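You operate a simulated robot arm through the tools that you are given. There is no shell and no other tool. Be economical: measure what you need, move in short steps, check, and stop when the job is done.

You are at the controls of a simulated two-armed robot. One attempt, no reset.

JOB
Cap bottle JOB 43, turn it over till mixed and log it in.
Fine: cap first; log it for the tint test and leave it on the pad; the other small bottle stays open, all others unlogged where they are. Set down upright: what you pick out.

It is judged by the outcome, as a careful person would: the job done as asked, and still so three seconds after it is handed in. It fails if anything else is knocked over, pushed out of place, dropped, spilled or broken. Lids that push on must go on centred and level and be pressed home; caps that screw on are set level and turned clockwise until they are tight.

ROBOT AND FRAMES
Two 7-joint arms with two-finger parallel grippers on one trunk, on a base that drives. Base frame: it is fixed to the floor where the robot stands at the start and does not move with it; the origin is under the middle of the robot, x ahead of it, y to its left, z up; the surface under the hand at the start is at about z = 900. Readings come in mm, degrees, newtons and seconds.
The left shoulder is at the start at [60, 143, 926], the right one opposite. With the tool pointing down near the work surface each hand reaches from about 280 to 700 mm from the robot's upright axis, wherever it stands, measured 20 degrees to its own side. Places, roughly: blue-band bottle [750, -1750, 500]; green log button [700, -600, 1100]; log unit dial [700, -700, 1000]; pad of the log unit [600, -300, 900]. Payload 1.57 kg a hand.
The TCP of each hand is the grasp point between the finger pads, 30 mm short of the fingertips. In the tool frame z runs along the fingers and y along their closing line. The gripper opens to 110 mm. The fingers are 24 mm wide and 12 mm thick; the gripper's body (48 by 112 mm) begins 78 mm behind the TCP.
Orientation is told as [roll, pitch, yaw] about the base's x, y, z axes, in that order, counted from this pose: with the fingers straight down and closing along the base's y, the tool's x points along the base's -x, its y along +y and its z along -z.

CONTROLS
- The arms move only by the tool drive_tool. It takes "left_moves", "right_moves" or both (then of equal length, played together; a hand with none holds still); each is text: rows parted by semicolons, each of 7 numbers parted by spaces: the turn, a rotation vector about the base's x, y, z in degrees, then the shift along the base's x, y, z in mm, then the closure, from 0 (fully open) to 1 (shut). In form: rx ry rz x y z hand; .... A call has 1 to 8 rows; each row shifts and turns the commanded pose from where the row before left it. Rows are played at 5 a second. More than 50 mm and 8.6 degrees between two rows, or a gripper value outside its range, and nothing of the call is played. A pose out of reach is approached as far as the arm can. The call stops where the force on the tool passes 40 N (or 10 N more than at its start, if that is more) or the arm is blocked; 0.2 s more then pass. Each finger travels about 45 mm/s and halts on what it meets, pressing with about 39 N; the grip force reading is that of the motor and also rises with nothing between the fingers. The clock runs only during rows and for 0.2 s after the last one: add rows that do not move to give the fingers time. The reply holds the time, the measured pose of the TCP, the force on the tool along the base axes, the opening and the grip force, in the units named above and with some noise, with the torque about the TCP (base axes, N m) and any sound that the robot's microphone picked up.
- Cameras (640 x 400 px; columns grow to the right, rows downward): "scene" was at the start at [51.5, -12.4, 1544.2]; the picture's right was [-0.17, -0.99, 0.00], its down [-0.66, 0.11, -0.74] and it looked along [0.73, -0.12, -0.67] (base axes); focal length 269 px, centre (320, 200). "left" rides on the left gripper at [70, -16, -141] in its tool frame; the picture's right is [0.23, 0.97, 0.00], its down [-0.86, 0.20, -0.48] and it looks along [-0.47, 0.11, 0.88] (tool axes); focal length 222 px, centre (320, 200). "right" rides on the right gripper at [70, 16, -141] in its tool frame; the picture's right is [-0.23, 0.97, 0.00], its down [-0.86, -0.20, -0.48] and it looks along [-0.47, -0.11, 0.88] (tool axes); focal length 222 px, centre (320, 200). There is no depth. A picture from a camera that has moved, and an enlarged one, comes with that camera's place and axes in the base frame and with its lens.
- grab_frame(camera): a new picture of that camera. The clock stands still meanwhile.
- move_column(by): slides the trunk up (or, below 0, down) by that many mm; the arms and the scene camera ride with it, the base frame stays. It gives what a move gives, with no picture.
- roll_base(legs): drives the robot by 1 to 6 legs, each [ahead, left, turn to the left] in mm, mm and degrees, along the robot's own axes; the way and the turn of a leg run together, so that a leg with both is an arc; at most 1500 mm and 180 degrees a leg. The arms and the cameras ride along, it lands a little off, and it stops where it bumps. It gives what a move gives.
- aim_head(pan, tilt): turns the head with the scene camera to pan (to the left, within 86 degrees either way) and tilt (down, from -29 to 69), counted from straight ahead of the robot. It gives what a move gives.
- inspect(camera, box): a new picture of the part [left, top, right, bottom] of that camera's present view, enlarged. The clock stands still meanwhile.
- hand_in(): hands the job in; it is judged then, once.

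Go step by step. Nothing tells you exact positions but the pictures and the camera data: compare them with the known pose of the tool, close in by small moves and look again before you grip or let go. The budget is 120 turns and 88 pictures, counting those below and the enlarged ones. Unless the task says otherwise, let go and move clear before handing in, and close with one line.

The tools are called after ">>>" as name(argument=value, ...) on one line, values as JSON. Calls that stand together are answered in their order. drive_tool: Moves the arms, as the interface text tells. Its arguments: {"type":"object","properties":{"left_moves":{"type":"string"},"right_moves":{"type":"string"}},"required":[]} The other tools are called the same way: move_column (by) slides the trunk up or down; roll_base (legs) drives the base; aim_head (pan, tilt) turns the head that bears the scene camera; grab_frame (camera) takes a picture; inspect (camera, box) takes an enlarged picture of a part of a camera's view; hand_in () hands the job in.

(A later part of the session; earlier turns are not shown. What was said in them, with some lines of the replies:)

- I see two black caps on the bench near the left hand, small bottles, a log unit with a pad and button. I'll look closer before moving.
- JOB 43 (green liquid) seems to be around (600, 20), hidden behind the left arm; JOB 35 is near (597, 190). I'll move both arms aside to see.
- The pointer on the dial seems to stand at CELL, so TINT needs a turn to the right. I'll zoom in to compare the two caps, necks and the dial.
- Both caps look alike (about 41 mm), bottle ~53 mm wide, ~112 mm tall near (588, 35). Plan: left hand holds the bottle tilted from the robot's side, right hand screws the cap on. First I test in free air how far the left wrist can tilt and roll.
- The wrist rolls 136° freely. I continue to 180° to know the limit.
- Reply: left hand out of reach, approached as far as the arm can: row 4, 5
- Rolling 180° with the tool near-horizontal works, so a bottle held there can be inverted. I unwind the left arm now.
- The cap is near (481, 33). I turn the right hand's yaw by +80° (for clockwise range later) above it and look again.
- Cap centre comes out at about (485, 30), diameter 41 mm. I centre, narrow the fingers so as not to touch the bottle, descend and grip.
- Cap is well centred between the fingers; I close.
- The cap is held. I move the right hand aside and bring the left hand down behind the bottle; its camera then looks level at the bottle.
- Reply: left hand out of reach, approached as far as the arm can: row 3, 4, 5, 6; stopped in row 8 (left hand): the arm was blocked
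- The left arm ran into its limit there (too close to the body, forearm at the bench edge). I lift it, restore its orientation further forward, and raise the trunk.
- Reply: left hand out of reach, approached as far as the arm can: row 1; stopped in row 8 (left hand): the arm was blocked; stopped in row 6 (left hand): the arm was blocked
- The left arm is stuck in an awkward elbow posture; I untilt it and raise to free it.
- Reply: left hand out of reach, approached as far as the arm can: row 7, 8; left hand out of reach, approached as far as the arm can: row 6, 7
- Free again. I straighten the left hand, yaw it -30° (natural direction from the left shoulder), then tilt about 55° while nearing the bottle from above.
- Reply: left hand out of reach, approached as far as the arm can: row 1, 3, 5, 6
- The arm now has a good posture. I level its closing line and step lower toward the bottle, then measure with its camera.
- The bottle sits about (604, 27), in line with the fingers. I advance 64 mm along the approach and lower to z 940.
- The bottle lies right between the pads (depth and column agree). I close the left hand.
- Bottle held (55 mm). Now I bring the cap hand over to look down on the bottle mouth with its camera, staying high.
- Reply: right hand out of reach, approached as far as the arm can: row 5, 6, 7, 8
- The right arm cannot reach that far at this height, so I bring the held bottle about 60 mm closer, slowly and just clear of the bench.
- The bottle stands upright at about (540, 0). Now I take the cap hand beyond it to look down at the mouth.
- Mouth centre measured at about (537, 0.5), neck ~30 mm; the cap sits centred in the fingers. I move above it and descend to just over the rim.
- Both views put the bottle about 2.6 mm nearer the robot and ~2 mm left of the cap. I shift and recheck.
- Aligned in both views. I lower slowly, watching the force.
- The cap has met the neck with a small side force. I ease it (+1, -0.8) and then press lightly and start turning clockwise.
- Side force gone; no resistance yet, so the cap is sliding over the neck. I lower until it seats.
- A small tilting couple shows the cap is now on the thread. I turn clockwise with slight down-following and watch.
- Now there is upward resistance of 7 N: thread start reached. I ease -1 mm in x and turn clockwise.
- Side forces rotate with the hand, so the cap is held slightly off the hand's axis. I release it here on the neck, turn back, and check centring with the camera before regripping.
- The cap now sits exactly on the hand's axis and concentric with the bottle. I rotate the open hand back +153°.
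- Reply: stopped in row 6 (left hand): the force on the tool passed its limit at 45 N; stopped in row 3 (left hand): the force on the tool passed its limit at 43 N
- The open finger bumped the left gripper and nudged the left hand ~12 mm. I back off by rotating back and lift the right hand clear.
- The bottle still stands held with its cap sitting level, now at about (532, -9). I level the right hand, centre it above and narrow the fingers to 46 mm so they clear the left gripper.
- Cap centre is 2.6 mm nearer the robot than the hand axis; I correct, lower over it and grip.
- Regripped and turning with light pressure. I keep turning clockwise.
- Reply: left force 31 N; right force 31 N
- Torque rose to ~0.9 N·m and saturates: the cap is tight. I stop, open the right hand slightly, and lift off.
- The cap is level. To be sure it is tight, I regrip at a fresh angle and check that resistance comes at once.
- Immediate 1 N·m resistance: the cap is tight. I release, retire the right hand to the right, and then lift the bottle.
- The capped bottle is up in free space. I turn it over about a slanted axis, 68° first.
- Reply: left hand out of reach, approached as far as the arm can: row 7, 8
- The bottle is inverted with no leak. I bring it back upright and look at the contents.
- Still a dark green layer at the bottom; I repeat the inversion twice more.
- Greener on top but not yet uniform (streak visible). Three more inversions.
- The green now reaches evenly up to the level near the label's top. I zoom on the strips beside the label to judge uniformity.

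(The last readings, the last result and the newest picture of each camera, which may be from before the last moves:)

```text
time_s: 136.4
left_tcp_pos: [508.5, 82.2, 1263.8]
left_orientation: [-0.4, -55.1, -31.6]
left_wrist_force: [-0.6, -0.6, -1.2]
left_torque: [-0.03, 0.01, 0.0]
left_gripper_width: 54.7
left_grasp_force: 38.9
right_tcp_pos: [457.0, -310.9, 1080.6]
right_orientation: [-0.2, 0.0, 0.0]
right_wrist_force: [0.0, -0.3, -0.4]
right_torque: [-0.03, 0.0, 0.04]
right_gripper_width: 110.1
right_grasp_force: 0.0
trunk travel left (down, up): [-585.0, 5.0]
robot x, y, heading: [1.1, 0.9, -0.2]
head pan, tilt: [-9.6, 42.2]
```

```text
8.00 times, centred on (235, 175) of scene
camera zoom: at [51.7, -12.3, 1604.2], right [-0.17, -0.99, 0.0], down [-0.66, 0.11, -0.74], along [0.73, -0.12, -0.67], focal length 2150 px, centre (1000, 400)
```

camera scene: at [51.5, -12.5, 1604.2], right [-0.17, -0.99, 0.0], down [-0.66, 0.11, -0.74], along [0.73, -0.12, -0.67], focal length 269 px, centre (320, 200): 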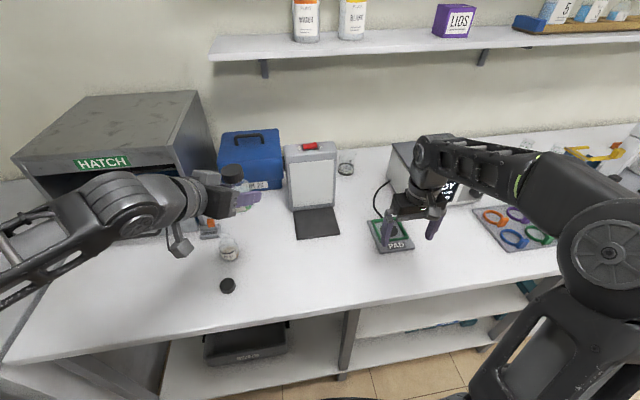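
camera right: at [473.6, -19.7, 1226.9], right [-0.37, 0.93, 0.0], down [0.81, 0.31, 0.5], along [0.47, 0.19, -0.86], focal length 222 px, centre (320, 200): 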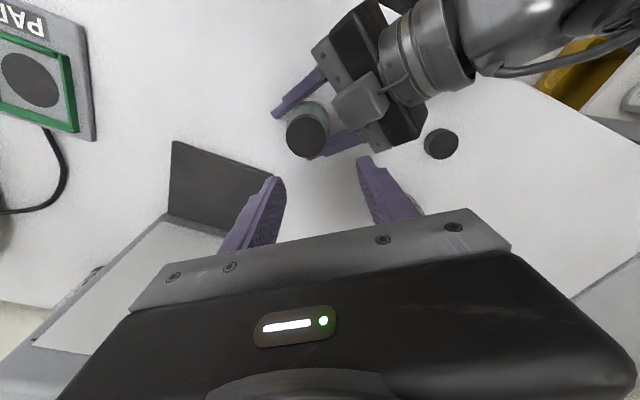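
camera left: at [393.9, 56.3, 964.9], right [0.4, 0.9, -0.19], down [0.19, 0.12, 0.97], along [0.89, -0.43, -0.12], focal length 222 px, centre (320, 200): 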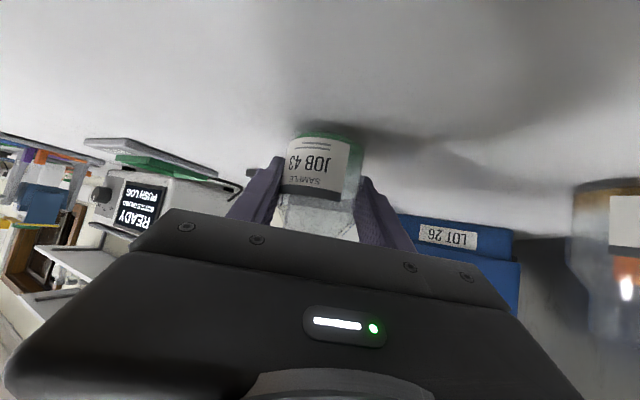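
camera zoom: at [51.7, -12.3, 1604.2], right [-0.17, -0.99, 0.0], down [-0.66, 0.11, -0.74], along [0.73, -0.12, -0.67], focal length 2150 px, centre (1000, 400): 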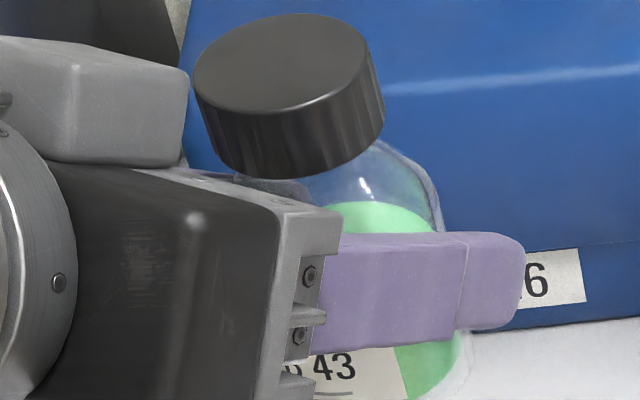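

The liquid is an even green now, top to bottom. One more full inversion for certainty.

>>> drive_tool(left_moves="7.05 -4.35 -2.22 0 0 0 1;7.05 -4.35 -2.22 0 0 0 1;7.05 -4.35 -2.22 0 0 0 1;7.05 -4.35 -2.22 0 0 0 1;7.05 -4.35 -2.22 0 0 0 1;7.05 -4.35 -2.22 0 0 0 1;7.05 -4.35 -2.22 0 0 0 1;7.05 -4.35 -2.22 0 0 0 1")

>>> drive_tool(left_moves="7.05 -4.35 -2.22 0 0 0 1;7.05 -4.35 -2.22 0 0 0 1;7.05 -4.35 -2.22 0 0 0 1;7.05 -4.35 -2.22 0 0 0 1;7.05 -4.35 -2.22 0 0 0 1;7.05 -4.35 -2.22 0 0 0 1;7.05 -4.35 -2.22 0 0 0 1;7.05 -4.35 -2.22 0 0 0 1")

>>> drive_tool(left_moves="7.05 -4.35 -2.22 0 0 0 1;7.05 -4.35 -2.22 0 0 0 1;7.05 -4.35 -2.22 0 0 0 1;7.05 -4.35 -2.22 0 0 0 1;7.05 -4.35 -2.22 0 0 0 1;0 0 0 0 0 0 1;0 0 0 0 0 0 1;0 0 0 0 0 0 1")

>>> drive_tool(left_moves="-7.05 4.35 2.22 0 0 0 1;-7.05 4.35 2.22 0 0 0 1;-7.05 4.35 2.22 0 0 0 1;-7.05 4.35 2.22 0 0 0 1;-7.05 4.35 2.22 0 0 0 1;-7.05 4.35 2.22 0 0 0 1;-7.05 4.35 2.22 0 0 0 1;-7.05 4.35 2.22 0 0 0 1")

>>> drive_tool(left_moves="-7.05 4.35 2.22 0 0 0 1;-7.05 4.35 2.22 0 0 0 1;-7.05 4.35 2.22 0 0 0 1;-7.05 4.35 2.22 0 0 0 1;-7.05 4.35 2.22 0 0 0 1;-7.05 4.35 2.22 0 0 0 1;-7.05 4.35 2.22 0 0 0 1;-7.05 4.35 2.22 0 0 0 1")

>>> drive_tool(left_moves="-7.05 4.35 2.22 0 0 0 1;-7.05 4.35 2.22 0 0 0 1;-7.05 4.35 2.22 0 0 0 1;-7.05 4.35 2.22 0 0 0 1;-7.05 4.35 2.22 0 0 0 1;0 0 0 0 0 0 1;0 0 0 0 0 0 1;0 0 0 0 0 0 1")

>>> inspect(camera="right", box=[0, 0, 640, 400])

```text
time_s: 138.2
left_tcp_pos: [508.4, 82.0, 1263.2]
left_orientation: [67.8, -13.9, -96.2]
left_wrist_force: [-0.1, 0.8, -1.9]
left_torque: [0.01, 0.02, 0.0]
left_gripper_width: 54.8
left_grasp_force: 39.2
right_tcp_pos: [457.1, -310.1, 1082.0]
right_orientation: [-0.2, 0.0, 0.0]
right_wrist_force: [-0.1, -0.4, -1.0]
right_torque: [0.0, -0.01, 0.02]
right_gripper_width: 109.8
right_grasp_force: 0.1
trunk travel left (down, up): [-585.0, 5.0]
robot x, y, heading: [0.9, 0.2, -0.0]
head pan, tilt: [-9.6, 42.2]
```

```text
time_s: 140.0
left_tcp_pos: [508.6, 80.6, 1262.9]
left_orientation: [89.7, 49.1, -108.3]
left_wrist_force: [-0.4, -0.4, -1.8]
left_torque: [0.01, 0.0, -0.02]
left_gripper_width: 54.7
left_grasp_force: 39.3
right_tcp_pos: [456.7, -310.6, 1081.7]
right_orientation: [-0.2, 0.0, 0.0]
right_wrist_force: [0.3, -0.2, 0.2]
right_torque: [0.02, -0.01, -0.02]
right_gripper_width: 109.8
right_grasp_force: 0.1
trunk travel left (down, up): [-585.0, 5.0]
robot x, y, heading: [-1.1, 0.8, -0.1]
head pan, tilt: [-9.6, 42.2]
```

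```text
time_s: 141.8
left_tcp_pos: [508.7, 81.6, 1263.6]
left_orientation: [-179.1, 85.0, -30.4]
left_wrist_force: [-0.9, -0.3, -1.7]
left_torque: [-0.01, -0.01, 0.01]
left_gripper_width: 54.7
left_grasp_force: 38.6
right_tcp_pos: [457.8, -310.3, 1080.6]
right_orientation: [-0.2, 0.0, 0.0]
right_wrist_force: [-0.4, 0.2, 0.2]
right_torque: [-0.01, 0.0, 0.0]
right_gripper_width: 110.0
right_grasp_force: 0.1
trunk travel left (down, up): [-585.0, 5.0]
robot x, y, heading: [-2.9, 2.0, -0.0]
head pan, tilt: [-9.6, 42.2]
```

```text
time_s: 143.6
left_tcp_pos: [508.9, 81.4, 1263.9]
left_orientation: [81.9, 24.9, -106.2]
left_wrist_force: [0.2, -0.1, -2.5]
left_torque: [0.01, 0.0, 0.01]
left_gripper_width: 54.8
left_grasp_force: 39.2
right_tcp_pos: [457.1, -309.7, 1080.8]
right_orientation: [-0.2, 0.0, 0.0]
right_wrist_force: [0.0, -0.1, -0.1]
right_torque: [0.0, 0.02, -0.02]
right_gripper_width: 110.0
right_grasp_force: 0.1
trunk travel left (down, up): [-585.0, 5.0]
robot x, y, heading: [-1.7, -0.4, -0.0]
head pan, tilt: [-9.6, 42.2]
```

```text
time_s: 145.4
left_tcp_pos: [507.9, 81.5, 1263.6]
left_orientation: [53.1, -35.3, -83.1]
left_wrist_force: [1.1, 0.0, -1.3]
left_torque: [-0.01, 0.03, -0.05]
left_gripper_width: 54.8
left_grasp_force: 38.7
right_tcp_pos: [457.3, -310.1, 1080.8]
right_orientation: [-0.3, 0.0, -0.1]
right_wrist_force: [-0.8, -0.7, 0.4]
right_torque: [0.01, -0.01, 0.0]
right_gripper_width: 110.1
right_grasp_force: 0.2
trunk travel left (down, up): [-585.0, 5.0]
robot x, y, heading: [0.8, 4.3, -0.0]
head pan, tilt: [-9.6, 42.2]
```

```text
time_s: 147.2
left_tcp_pos: [508.1, 81.3, 1263.4]
left_orientation: [-0.4, -55.0, -31.5]
left_wrist_force: [0.0, 0.5, -1.9]
left_torque: [0.0, -0.02, 0.0]
left_gripper_width: 54.8
left_grasp_force: 39.1
right_tcp_pos: [456.8, -311.1, 1080.5]
right_orientation: [-0.1, 0.0, 0.1]
right_wrist_force: [-0.4, 0.1, -0.4]
right_torque: [0.0, 0.01, 0.0]
right_gripper_width: 109.9
right_grasp_force: 0.0
trunk travel left (down, up): [-585.0, 5.0]
robot x, y, heading: [1.3, 3.7, 0.2]
head pan, tilt: [-9.6, 42.2]
```

```text
1.00 times, centred on (320, 200) of right (not enlarged: the box is as wide or as high as the picture)
camera zoom: at [388.4, -294.1, 1222.3], right [0.23, 0.97, 0.0], down [0.86, -0.2, 0.48], along [0.47, -0.11, -0.88], focal length 222 px, centre (320, 200)
```

zoom: 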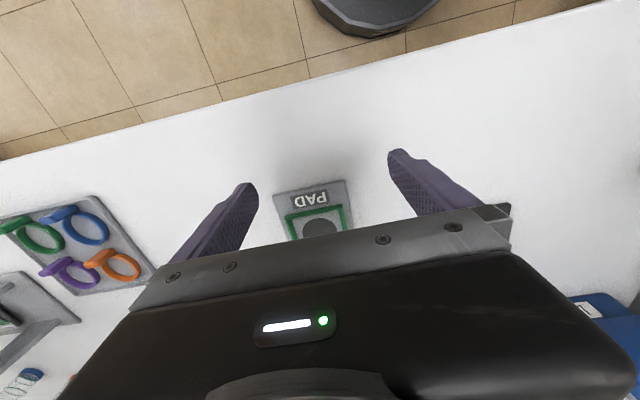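

Mixed. The pad lies about (616, -349), beyond the left hand's reach, so I drive the base 350 mm to the right with the bottle held high.

>>> roll_base(legs=[[0, -350, 0]])

>>> grab_frame(camera="scene")

```text
time_s: 149.5
left_tcp_pos: [508.8, -271.0, 1262.6]
left_orientation: [-0.2, -54.9, -31.6]
left_wrist_force: [0.0, -0.6, -2.3]
left_torque: [0.06, -0.02, 0.02]
left_gripper_width: 54.8
left_grasp_force: 39.1
right_tcp_pos: [457.4, -663.9, 1080.7]
right_orientation: [-0.2, 0.1, 0.1]
right_wrist_force: [-0.1, 0.3, -0.8]
right_torque: [0.02, -0.01, -0.02]
right_gripper_width: 110.0
right_grasp_force: 0.1
trunk travel left (down, up): [-585.0, 5.0]
robot x, y, heading: [-3.9, -350.1, -0.1]
head pan, tilt: [-9.6, 42.2]
```

```text
17 pictures are left
camera scene: at [51.6, -364.6, 1604.2], right [-0.17, -0.99, 0.0], down [-0.66, 0.11, -0.74], along [0.73, -0.12, -0.67], focal length 269 px, centre (320, 200)
```

scene: 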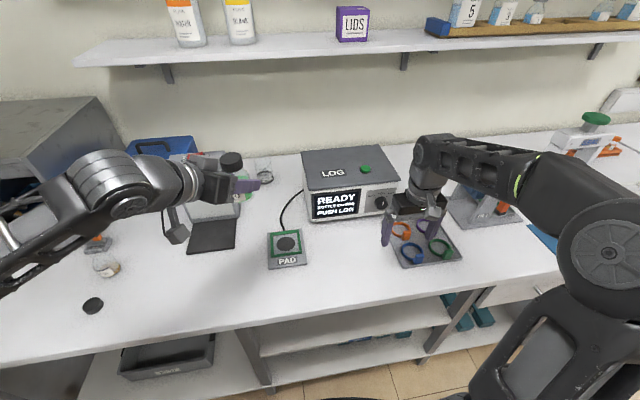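

>>> inspect(camera="scene", box=[250, 215, 330, 275])

```text
6.67 times, centred on (290, 245) of scene
camera zoom: at [51.6, -364.6, 1604.2], right [-0.17, -0.99, 0.0], down [-0.66, 0.11, -0.74], along [0.73, -0.12, -0.67], focal length 1792 px, centre (520, -100)
```

zoom: 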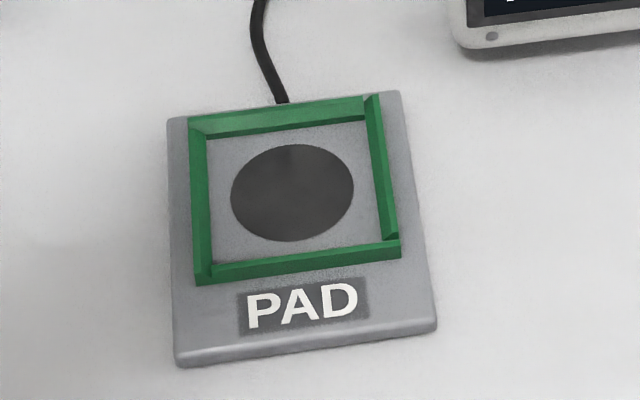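

Pad disc centre comes out at about (614, -349). I carry the bottle above it.

>>> drive_tool(left_moves="0 0 0 13.6 -10 -24 1;0 0 0 13.6 -10 -24 1;0 0 0 13.6 -10 -24 1;0 0 0 13.6 -10 -24 1;0 0 0 13.6 -10 -24 1;0 0 0 13.6 -10 -24 1;0 0 0 13.6 -10 -24 1;0 0 0 13.5 -10 -24 1")

>>> drive_tool(left_moves="0 0 0 0 0 -20 1;0 0 0 0 0 -20 1;0 0 0 0 0 -20 1;0 0 0 0 0 -15 1")

>>> grab_frame(camera="left")

>>> inspect(camera="scene", box=[230, 185, 350, 275])

```text
time_s: 151.3
left_tcp_pos: [617.1, -348.4, 1071.5]
left_orientation: [-0.4, -54.9, -31.5]
left_wrist_force: [-0.3, 0.5, -2.1]
left_torque: [0.01, 0.02, 0.0]
left_gripper_width: 54.5
left_grasp_force: 38.7
right_tcp_pos: [457.2, -662.1, 1080.5]
right_orientation: [-0.2, 0.0, -0.1]
right_wrist_force: [-0.7, 0.5, -0.5]
right_torque: [0.0, 0.03, 0.02]
right_gripper_width: 110.2
right_grasp_force: 0.1
trunk travel left (down, up): [-585.0, 5.0]
robot x, y, heading: [-0.6, -352.3, -0.4]
head pan, tilt: [-9.6, 42.2]
```

```text
time_s: 152.3
left_tcp_pos: [617.5, -349.5, 996.8]
left_orientation: [-0.3, -54.9, -31.7]
left_wrist_force: [1.3, -0.8, -2.8]
left_torque: [-0.02, 0.03, 0.0]
left_gripper_width: 54.8
left_grasp_force: 38.6
right_tcp_pos: [457.1, -661.9, 1080.8]
right_orientation: [-0.2, 0.1, 0.0]
right_wrist_force: [0.5, 0.9, 0.0]
right_torque: [0.01, -0.01, 0.01]
right_gripper_width: 110.0
right_grasp_force: 0.1
trunk travel left (down, up): [-585.0, 5.0]
robot x, y, heading: [-1.4, -353.0, 0.1]
head pan, tilt: [-9.6, 42.2]
```

```text
15 pictures are left
camera left: at [475.4, -281.7, 1021.1], right [0.4, 0.89, -0.19], down [0.19, 0.12, 0.97], along [0.89, -0.43, -0.12], focal length 222 px, centre (320, 200)
```

left: 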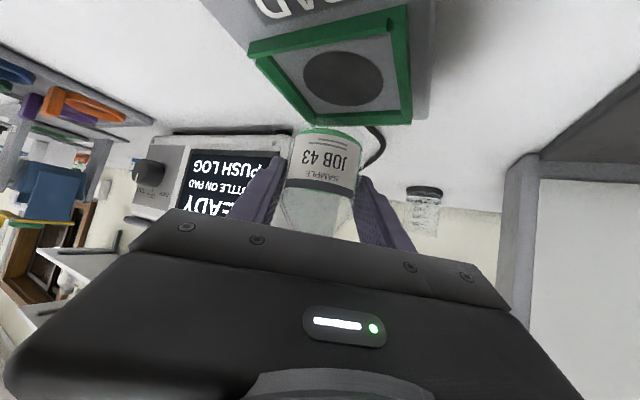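

```text
4.44 times, centred on (290, 230) of scene
camera zoom: at [51.8, -363.4, 1604.3], right [-0.17, -0.99, 0.0], down [-0.66, 0.11, -0.74], along [0.73, -0.12, -0.67], focal length 1194 px, centre (453, 67)
```

zoom: 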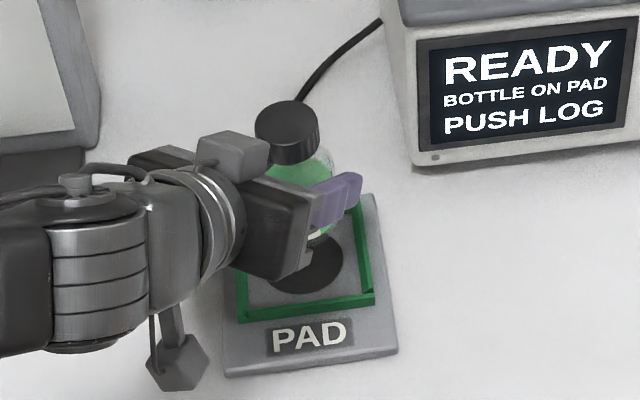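

Left camera agrees: bottle is over the disc. I lower toward the pad, slow at the end.

>>> drive_tool(left_moves="0 0 0 -0.5 0.5 -12 1;0 0 0 0 0 -12 1;0 0 0 0 0 -10 1;0 0 0 0 0 -6 1")

>>> drive_tool(left_moves="0 0 0 0 0 -1.5 1;0 0 0 0 0 -1.5 1;0 0 0 0 0 0 1")

>>> inspect(camera="left", box=[250, 90, 410, 200])

```text
time_s: 153.3
left_tcp_pos: [616.7, -348.9, 957.1]
left_orientation: [-0.3, -55.0, -31.8]
left_wrist_force: [-0.9, -0.5, 0.1]
left_torque: [0.02, 0.03, -0.01]
left_gripper_width: 54.7
left_grasp_force: 39.0
right_tcp_pos: [457.3, -662.7, 1080.5]
right_orientation: [-0.2, 0.0, 0.0]
right_wrist_force: [0.2, 0.0, -0.4]
right_torque: [0.01, 0.01, 0.0]
right_gripper_width: 110.2
right_grasp_force: 0.0
trunk travel left (down, up): [-585.0, 5.0]
robot x, y, heading: [0.6, -350.3, 0.3]
head pan, tilt: [-9.6, 42.2]
```

```text
time_s: 154.1
left_tcp_pos: [614.4, -348.2, 956.9]
left_orientation: [0.0, -55.3, -32.0]
left_wrist_force: [-0.3, 4.2, 24.2]
left_torque: [0.46, 0.39, -0.08]
left_gripper_width: 54.8
left_grasp_force: 39.4
right_tcp_pos: [454.7, -660.0, 1083.3]
right_orientation: [-0.2, -0.1, 0.0]
right_wrist_force: [0.4, 1.1, -0.5]
right_torque: [0.01, 0.05, -0.01]
right_gripper_width: 110.1
right_grasp_force: 0.1
trunk travel left (down, up): [-585.0, 5.0]
robot x, y, heading: [-2.3, -352.3, -0.1]
head pan, tilt: [-9.6, 42.2]
```

```text
3.64 times, centred on (330, 145) of left
camera zoom: at [474.7, -280.7, 980.1], right [0.41, 0.89, -0.19], down [0.18, 0.12, 0.98], along [0.9, -0.43, -0.12], focal length 808 px, centre (284, 400)
```

zoom: 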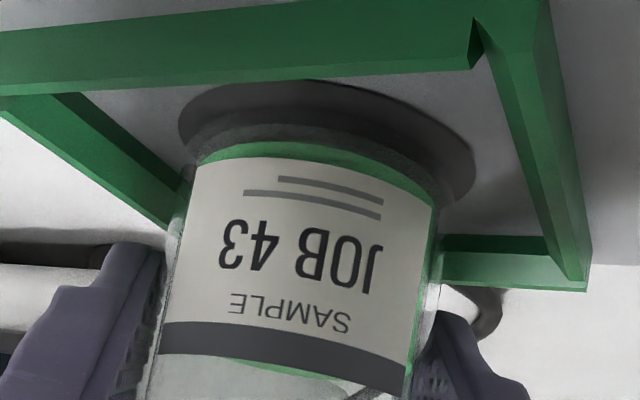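

Bottle is seated on the disc inside the frame. I relieve the pressure, open slightly, and retreat along the tool axis.

>>> drive_tool(left_moves="0 0 0 0 0 0.8 1;0 0 0 0 0 0.7 1;0 0 0 0 0 0 0.46;0 0 0 0 0 0 0.43;0 0 0 0 0 0 0.41")

>>> drive_tool(left_moves="0 0 0 -6.9 4.3 5.8 0.41;0 0 0 -6.9 4.3 5.8 0.41;0 0 0 -10.4 6.5 8.7 0.41;0 0 0 -10.4 6.5 8.7 0.41;0 0 0 -13.8 8.6 11.6 0.41;0 0 0 -13.8 8.6 11.6 0.35;0 0 0 -13.8 8.6 11.6 0.3;0 0 0 -13.8 8.6 11.6 0.3")

>>> inspect(camera="scene", box=[230, 185, 350, 275])

```text
time_s: 155.3
left_tcp_pos: [615.6, -348.8, 953.9]
left_orientation: [-0.3, -54.9, -31.7]
left_wrist_force: [-1.2, -0.3, -0.9]
left_torque: [0.02, -0.02, 0.0]
left_gripper_width: 65.3
left_grasp_force: 0.1
right_tcp_pos: [457.1, -662.5, 1081.2]
right_orientation: [-0.2, 0.1, -0.1]
right_wrist_force: [-0.3, 0.0, -0.8]
right_torque: [-0.02, 0.02, -0.01]
right_gripper_width: 109.9
right_grasp_force: 0.0
trunk travel left (down, up): [-585.0, 5.0]
robot x, y, heading: [3.1, -351.3, 0.4]
head pan, tilt: [-9.6, 42.2]
```

```text
time_s: 157.1
left_tcp_pos: [524.4, -292.5, 1030.7]
left_orientation: [-0.3, -54.9, -31.6]
left_wrist_force: [0.4, 0.5, 0.0]
left_torque: [-0.02, -0.05, 0.04]
left_gripper_width: 77.1
left_grasp_force: 0.1
right_tcp_pos: [456.3, -661.1, 1081.0]
right_orientation: [-0.3, 0.0, 0.0]
right_wrist_force: [0.2, -0.6, 0.4]
right_torque: [-0.02, -0.01, -0.02]
right_gripper_width: 110.2
right_grasp_force: 0.1
trunk travel left (down, up): [-585.0, 5.0]
robot x, y, heading: [2.9, -351.7, 0.0]
head pan, tilt: [-9.6, 42.2]
```

```text
4.44 times, centred on (290, 230) of scene
camera zoom: at [50.9, -363.4, 1604.2], right [-0.17, -0.99, 0.0], down [-0.66, 0.11, -0.74], along [0.73, -0.12, -0.67], focal length 1194 px, centre (453, 67)
```

zoom: 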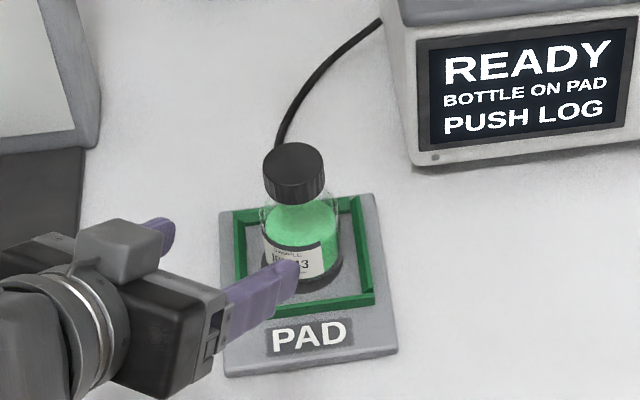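

Bottle 43 stands upright, capped and evenly green on the pad. Next the dial: I zoom in to locate it from this second viewpoint.

>>> inspect(camera="scene", box=[350, 175, 410, 225])

```text
8.00 times, centred on (380, 200) of scene
camera zoom: at [50.9, -363.4, 1604.2], right [-0.17, -0.99, 0.0], down [-0.66, 0.11, -0.74], along [0.73, -0.12, -0.67], focal length 2150 px, centre (-160, 200)
```

zoom: 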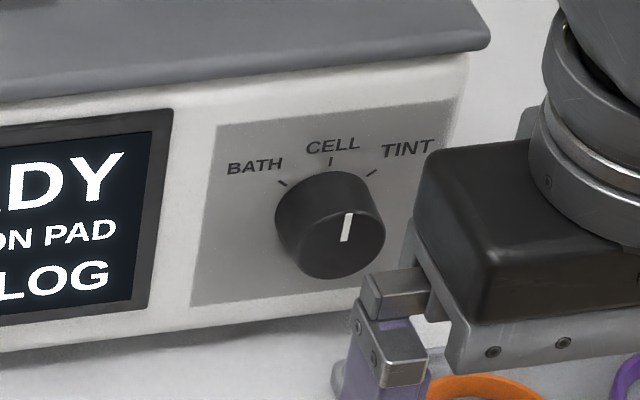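

Knob face triangulates to about (660, -680, 987), axis roughly along x, panel vertical. I clear the left hand upward and tilt the right hand forward in front of the knob.

>>> drive_tool(left_moves="0 0 0 -6 10 15 0.3;0 0 0 -6 10 20 0.3;0 0 0 0 10 25 0.3;0 0 0 0 10 25 0.3;0 0 0 0 10 25 0.3;0 0 0 0 10 20 0.3;0 0 0 0 0 0 0.3;0 0 0 0 0 0 0.3", right_moves="0 -7.5 0 12 0 0 0;0 -7.5 0 12 0 0 0;0 -7.5 0 12 0 -5 0;0 -7.5 0 12 0 -5 0;0 -7.5 0 12 0 -5 0;0 -7.5 0 12 0 -5 0;0 -7.5 0 12 -5 -5 0;0 -7.5 0 12 -5 -5 0")

>>> drive_tool(right_moves="0 -7.5 0 5 0 -10 0;0 -7.5 0 5 0 -10 0;0 0 -3.7 8 0 -10 0;0 0 -3.7 8 0 -10 0;0 0 0 8 0 -5 0")

>>> grab_frame(camera="right")

```text
time_s: 158.9
left_tcp_pos: [515.5, -233.1, 1159.8]
left_orientation: [-0.5, -54.9, -31.5]
left_wrist_force: [0.2, 0.2, -0.2]
left_torque: [0.02, 0.0, -0.03]
left_gripper_width: 76.9
left_grasp_force: 0.0
right_tcp_pos: [546.1, -661.2, 1057.7]
right_orientation: [1.0, -54.9, 0.5]
right_wrist_force: [-1.4, -4.8, -1.9]
right_torque: [0.24, -0.22, 0.32]
right_gripper_width: 109.8
right_grasp_force: 0.1
right hand out of reach, approached as far as the arm can: row 7
trunk travel left (down, up): [-585.0, 5.0]
robot x, y, heading: [1.0, -349.3, -0.2]
head pan, tilt: [-9.6, 42.2]
```

```text
time_s: 160.1
left_tcp_pos: [514.1, -234.0, 1160.6]
left_orientation: [-0.5, -55.1, -31.6]
left_wrist_force: [0.4, -0.4, -0.1]
left_torque: [-0.02, 0.0, 0.02]
left_gripper_width: 77.1
left_grasp_force: 0.2
right_tcp_pos: [578.1, -661.9, 1011.9]
right_orientation: [0.5, -69.8, -6.6]
right_wrist_force: [0.1, 0.0, -0.5]
right_torque: [-0.04, -0.01, -0.02]
right_gripper_width: 109.8
right_grasp_force: 0.0
trunk travel left (down, up): [-585.0, 5.0]
robot x, y, heading: [1.0, -353.5, 0.3]
head pan, tilt: [-9.6, 42.2]
```

```text
10 pictures are left
camera right: at [425.4, -629.5, 994.9], right [0.18, 0.96, 0.22], down [-0.18, -0.18, 0.97], along [0.97, -0.22, 0.13], focal length 222 px, centre (320, 200)
```

right: 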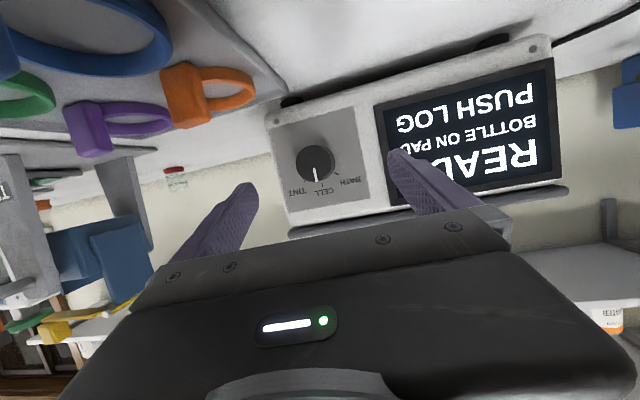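

The right camera confirms the knob at (660, -679.5, 986), pointer at CELL. I advance with open fingers around the knob.

>>> drive_tool(right_moves="0 0 0 8 -6 -6 0.2;0 0 0 8 -6 -6 0.2;0 0 0 8 -4 -6 0.2;0 0 0 12 0 0 0.2;0 0 0 12 0 0 0.2;0 0 0 10 0 0 0.2")

>>> drive_tool(right_moves="0 0 0 4 0 0 0.2;0 0 0 3 0 0 0.2;0 0 0 0 0 0 0.2")

>>> inspect(camera="right", box=[220, 80, 420, 220])

```text
time_s: 161.5
left_tcp_pos: [514.0, -233.6, 1159.9]
left_orientation: [-0.3, -55.0, -31.6]
left_wrist_force: [0.1, -0.5, -0.6]
left_torque: [-0.01, -0.03, 0.02]
left_gripper_width: 76.8
left_grasp_force: 0.2
right_tcp_pos: [635.5, -678.8, 994.1]
right_orientation: [0.6, -69.8, -6.7]
right_wrist_force: [-0.4, -0.8, -0.2]
right_torque: [0.0, 0.0, 0.0]
right_gripper_width: 88.1
right_grasp_force: 0.1
trunk travel left (down, up): [-585.0, 5.0]
robot x, y, heading: [0.1, -347.2, -0.1]
head pan, tilt: [-9.6, 42.2]
```

```text
time_s: 162.3
left_tcp_pos: [514.7, -233.1, 1160.1]
left_orientation: [-0.4, -55.0, -31.6]
left_wrist_force: [-1.0, -0.1, 0.3]
left_torque: [-0.01, 0.01, -0.02]
left_gripper_width: 76.8
left_grasp_force: 0.1
right_tcp_pos: [642.5, -679.3, 993.5]
right_orientation: [0.4, -69.8, -6.7]
right_wrist_force: [-0.3, 0.4, 0.0]
right_torque: [-0.03, -0.01, 0.0]
right_gripper_width: 88.0
right_grasp_force: 0.0
trunk travel left (down, up): [-585.0, 5.0]
robot x, y, heading: [-1.0, -353.4, 0.1]
head pan, tilt: [-9.6, 42.2]
```

```text
2.86 times, centred on (320, 150) of right
camera zoom: at [490.2, -645.8, 977.3], right [0.18, 0.96, 0.22], down [-0.18, -0.18, 0.97], along [0.97, -0.22, 0.13], focal length 635 px, centre (320, 343)
```

zoom: 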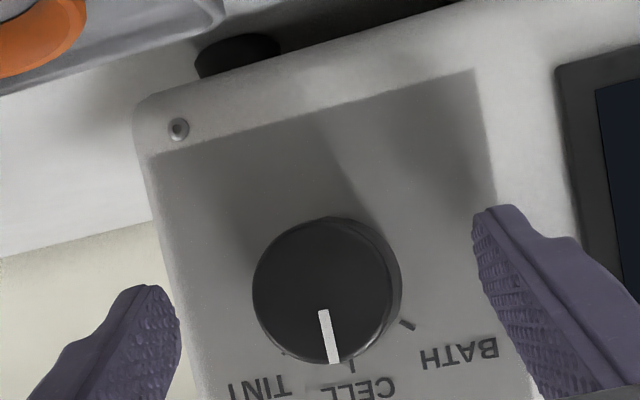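

The knob is centred between the fingers. I close on it and then turn clockwise about its axis by about 45°.

>>> drive_tool(right_moves="0 0 0 0 0 0 0.5;0 0 0 0 0 0 0.6;0 0 0 0 0 0 1;0 0 0 0 0 0 1;0 0 0 0 0 0 1")

>>> drive_tool(right_moves="7.4 -0.9 0 0 -0.7 -0.1 1;7.4 -0.9 0 0 -0.7 -0.2 1;7.4 -0.9 0 0 -0.7 -0.2 1")

```text
time_s: 163.5
left_tcp_pos: [515.1, -231.8, 1160.3]
left_orientation: [-0.4, -55.0, -31.6]
left_wrist_force: [-0.2, 0.3, -0.3]
left_torque: [0.01, 0.04, -0.01]
left_gripper_width: 76.9
left_grasp_force: 0.1
right_tcp_pos: [643.4, -677.6, 993.6]
right_orientation: [0.3, -69.8, -6.5]
right_wrist_force: [1.7, 4.3, -0.9]
right_torque: [0.0, -0.08, 0.38]
right_gripper_width: 41.5
right_grasp_force: 32.4
trunk travel left (down, up): [-585.0, 5.0]
robot x, y, heading: [1.6, -349.8, -0.1]
head pan, tilt: [-9.6, 42.2]
```

```text
time_s: 164.3
left_tcp_pos: [513.1, -232.9, 1160.1]
left_orientation: [-0.4, -55.0, -31.5]
left_wrist_force: [-0.6, 0.5, 0.0]
left_torque: [0.0, 0.0, 0.01]
left_gripper_width: 76.8
left_grasp_force: 0.1
right_tcp_pos: [641.8, -680.8, 994.3]
right_orientation: [50.7, -60.3, -52.8]
right_wrist_force: [-1.6, 4.8, 1.8]
right_torque: [0.03, 0.57, 1.4]
right_gripper_width: 41.3
right_grasp_force: 44.9
trunk travel left (down, up): [-585.0, 5.0]
robot x, y, heading: [0.5, -350.9, 0.1]
head pan, tilt: [-9.6, 42.2]
```

>>> drive_tool(right_moves="7.4 -0.9 0 0 -0.7 -0.3 1;7.4 -0.9 0 0 -0.6 -0.4 1;7.4 -0.9 0 0 -0.6 -0.5 1")

>>> inspect(camera="scene", box=[340, 170, 420, 230])

```text
time_s: 165.1
left_tcp_pos: [512.5, -232.1, 1161.5]
left_orientation: [-0.4, -55.0, -31.7]
left_wrist_force: [1.2, 0.3, 0.1]
left_torque: [-0.02, 0.0, 0.01]
left_gripper_width: 77.2
left_grasp_force: 0.0
right_tcp_pos: [641.1, -682.1, 992.6]
right_orientation: [71.5, -41.8, -69.3]
right_wrist_force: [-6.7, 6.1, -0.9]
right_torque: [0.05, 0.35, 1.45]
right_gripper_width: 40.8
right_grasp_force: 45.1
trunk travel left (down, up): [-585.0, 5.0]
robot x, y, heading: [2.5, -352.4, 0.2]
head pan, tilt: [-9.6, 42.2]
```

```text
6.67 times, centred on (380, 200) of scene
camera zoom: at [50.6, -362.6, 1604.2], right [-0.17, -0.99, 0.0], down [-0.66, 0.11, -0.74], along [0.73, -0.12, -0.67], focal length 1792 px, centre (-80, 200)
```

zoom: 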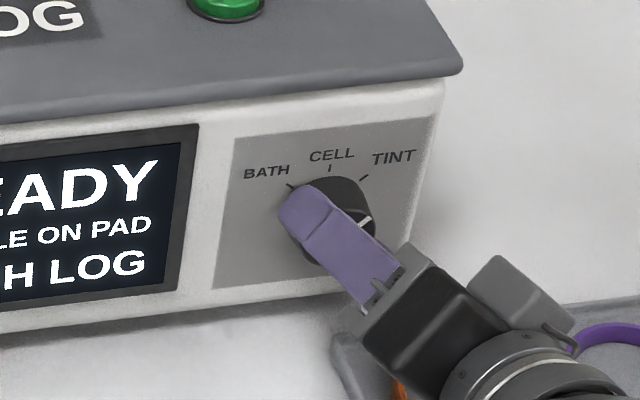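

The pointer appears at TINT. I open and back straight off to verify.

>>> drive_tool(right_moves="0 0 0 0 0 0 0.5;0 0 0 0 0 0 0.4;0 0 0 0 0 0 0.4;0 0 0 -12 1.5 1 0.4;0 0 0 -18 2 1 0.4;0 0 0 -20 2 1 0.4;0 0 0 -20 2 1 0.4")

>>> inspect(camera="scene", box=[340, 150, 420, 230])

```text
time_s: 166.7
left_tcp_pos: [513.3, -231.6, 1159.1]
left_orientation: [-0.3, -55.0, -31.6]
left_wrist_force: [-0.2, 0.1, -0.5]
left_torque: [0.01, 0.03, -0.03]
left_gripper_width: 77.1
left_grasp_force: 0.0
right_tcp_pos: [572.2, -675.1, 997.2]
right_orientation: [71.6, -41.9, -69.3]
right_wrist_force: [-0.1, -0.7, -0.1]
right_torque: [0.01, -0.01, -0.02]
right_gripper_width: 66.0
right_grasp_force: 0.1
trunk travel left (down, up): [-585.0, 5.0]
robot x, y, heading: [-3.5, -353.2, -0.1]
head pan, tilt: [-9.6, 42.2]
```

```text
5.00 times, centred on (380, 190) of scene
camera zoom: at [51.0, -363.4, 1604.2], right [-0.17, -0.99, 0.0], down [-0.66, 0.11, -0.74], along [0.73, -0.12, -0.67], focal length 1344 px, centre (20, 250)
```

zoom: 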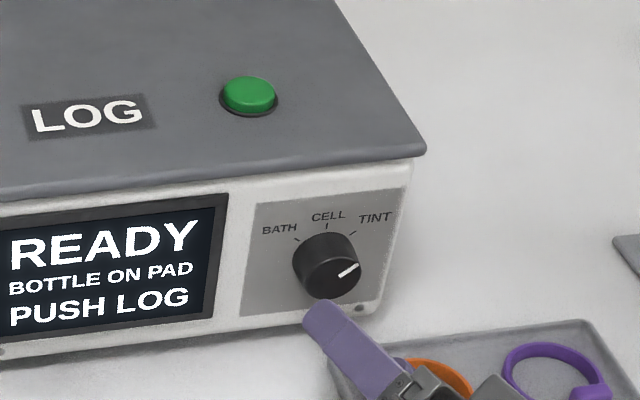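

The dial now points to TINT. The green button triangulates to (747, -634, 1080). I unroll and raise the right hand, close its fingers, and set a 50° tilt to press.

>>> drive_tool(right_moves="-7.4 0.9 0 -3 5 25 1;-7.4 0.9 0 0 6 25 1;-7.4 0.9 0 0 6 25 1;-7.4 0.9 0 0 6 25 1;-7.4 0.9 0 0 6 25 1;-7.4 0.9 0 0 6 25 1;0 6.7 0 0 6 10 1;0 6.7 0 0 2 0 1")

>>> drive_tool(right_moves="0 6.7 0 15 0 0 1;0 0 0 30 0 0 1;0 0 0 30 0 0 1;0 0 0 30 0 0 1;0 0 0 30 0 0 1;0 0 0 28 0 0 1")

>>> inspect(camera="scene", box=[320, 110, 440, 230])

```text
time_s: 168.5
left_tcp_pos: [514.5, -232.3, 1160.0]
left_orientation: [-0.3, -55.0, -31.6]
left_wrist_force: [-0.7, -0.2, 0.4]
left_torque: [0.01, 0.03, -0.02]
left_gripper_width: 76.9
left_grasp_force: 0.1
right_tcp_pos: [570.0, -633.2, 1157.3]
right_orientation: [-2.3, -57.9, -4.3]
right_wrist_force: [-0.5, 0.4, -0.5]
right_torque: [0.0, -0.05, 0.0]
right_gripper_width: 0.3
right_grasp_force: 20.9
trunk travel left (down, up): [-585.0, 5.0]
robot x, y, heading: [1.8, -351.8, -0.2]
head pan, tilt: [-9.6, 42.2]
```

```text
time_s: 169.9
left_tcp_pos: [515.0, -233.6, 1160.6]
left_orientation: [-0.5, -54.9, -31.6]
left_wrist_force: [0.0, 0.2, -0.3]
left_torque: [0.01, 0.0, 0.04]
left_gripper_width: 77.0
left_grasp_force: 0.1
right_tcp_pos: [729.6, -638.1, 1157.5]
right_orientation: [-4.0, -53.4, -3.9]
right_wrist_force: [-0.3, -0.2, -0.5]
right_torque: [0.03, 0.01, -0.03]
right_gripper_width: 0.1
right_grasp_force: 21.0
right hand out of reach, approached as far as the arm can: row 1
trunk travel left (down, up): [-585.0, 5.0]
robot x, y, heading: [-2.9, -353.7, 0.2]
head pan, tilt: [-9.6, 42.2]
```

```text
3.33 times, centred on (380, 170) of scene
camera zoom: at [52.4, -363.7, 1604.2], right [-0.17, -0.99, 0.0], down [-0.66, 0.11, -0.74], along [0.73, -0.12, -0.67], focal length 896 px, centre (120, 300)
```

zoom: 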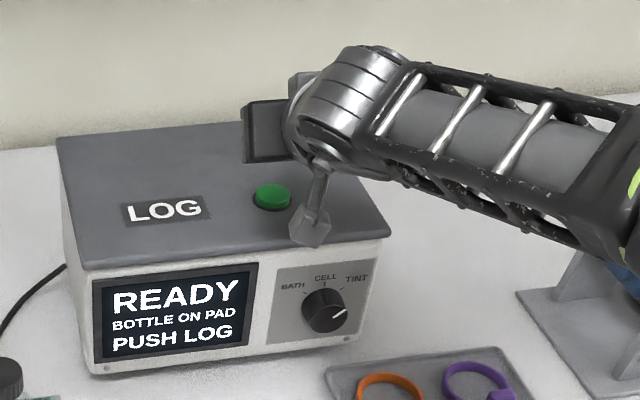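

I shift 5 mm left and descend onto the button.

>>> drive_tool(right_moves="0 0 0 0 5 -12 1;0 0 0 0 0 -12 1;0 0 0 0 0 -12 1;0 0 0 0 0 -6 1;0 0 0 0 0 -3 1")

>>> drive_tool(right_moves="0 0 0 0 0 -2 1;0 0 0 0 0 -2 1;0 0 0 0 0 -2 1")

```text
time_s: 171.1
left_tcp_pos: [515.3, -233.0, 1160.3]
left_orientation: [-0.2, -55.0, -31.6]
left_wrist_force: [0.1, -0.4, -0.3]
left_torque: [0.0, 0.0, 0.0]
left_gripper_width: 77.0
left_grasp_force: 0.1
right_tcp_pos: [729.4, -633.3, 1113.3]
right_orientation: [-4.0, -53.4, -3.9]
right_wrist_force: [0.5, -0.2, 0.1]
right_torque: [-0.01, -0.05, 0.0]
right_gripper_width: 0.0
right_grasp_force: 21.2
trunk travel left (down, up): [-585.0, 5.0]
robot x, y, heading: [0.2, -352.8, 0.1]
head pan, tilt: [-9.6, 42.2]
```

```text
time_s: 171.9
left_tcp_pos: [513.7, -233.6, 1159.7]
left_orientation: [-0.3, -55.0, -31.7]
left_wrist_force: [0.3, 0.2, 0.0]
left_torque: [0.01, 0.03, -0.01]
left_gripper_width: 77.0
left_grasp_force: 0.0
right_tcp_pos: [727.9, -632.8, 1108.0]
right_orientation: [-3.9, -53.5, -3.9]
right_wrist_force: [-0.4, -0.7, 2.4]
right_torque: [-0.02, -0.01, 0.0]
right_gripper_width: 0.0
right_grasp_force: 21.4
trunk travel left (down, up): [-585.0, 5.0]
robot x, y, heading: [1.5, -353.2, -0.1]
head pan, tilt: [-9.6, 42.2]
heard: click
```

A click was heard: the button is pressed. I lift off and read the screen.

>>> drive_tool(right_moves="0 0 0 0 0 10 1;0 0 0 0 0 20 1;0 0 0 0 0 20 1;0 0 0 -20 0 10 1;0 0 0 -30 0 0 1;0 0 0 -30 0 0 1;0 0 0 -30 0 0 1")

>>> inspect(camera="scene", box=[250, 140, 410, 270])

```text
time_s: 173.5
left_tcp_pos: [512.7, -232.7, 1160.7]
left_orientation: [-0.2, -55.0, -31.6]
left_wrist_force: [0.0, 0.0, -0.3]
left_torque: [-0.02, -0.02, -0.03]
left_gripper_width: 77.0
left_grasp_force: 0.0
right_tcp_pos: [616.4, -632.0, 1166.9]
right_orientation: [-3.8, -53.4, -3.9]
right_wrist_force: [-0.8, -0.2, 0.0]
right_torque: [0.0, 0.02, -0.02]
right_gripper_width: 0.0
right_grasp_force: 21.2
trunk travel left (down, up): [-585.0, 5.0]
robot x, y, heading: [2.0, -349.1, 0.1]
head pan, tilt: [-9.6, 42.2]
```

```text
3.08 times, centred on (330, 205) of scene
camera zoom: at [50.5, -363.3, 1604.3], right [-0.17, -0.99, 0.0], down [-0.66, 0.11, -0.74], along [0.73, -0.12, -0.67], focal length 827 px, centre (289, 185)
```

zoom: 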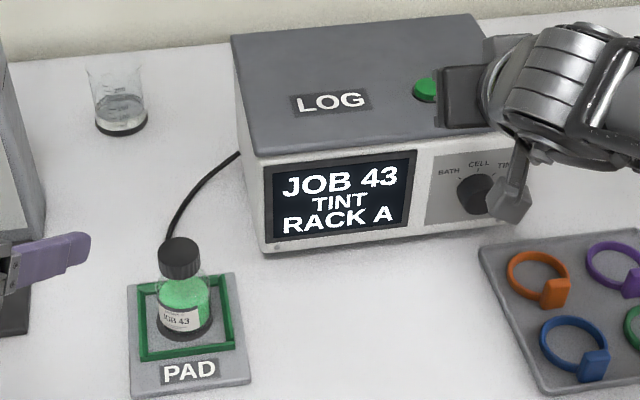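

The screen reads "JOB 43 / TINT / RACK A". The bottle stands capped, mixed and upright on the pad, and both hands are clear, so I hand the job in.

>>> hand_in()

```text
The job is handed in.
```

Bottle JOB 43 is capped tight, mixed to an even green, logged for TINT (the screen reads "JOB 43 / TINT / RACK A") and left upright on the pad; JOB 35 stayed open and no other bottle was moved or logged.
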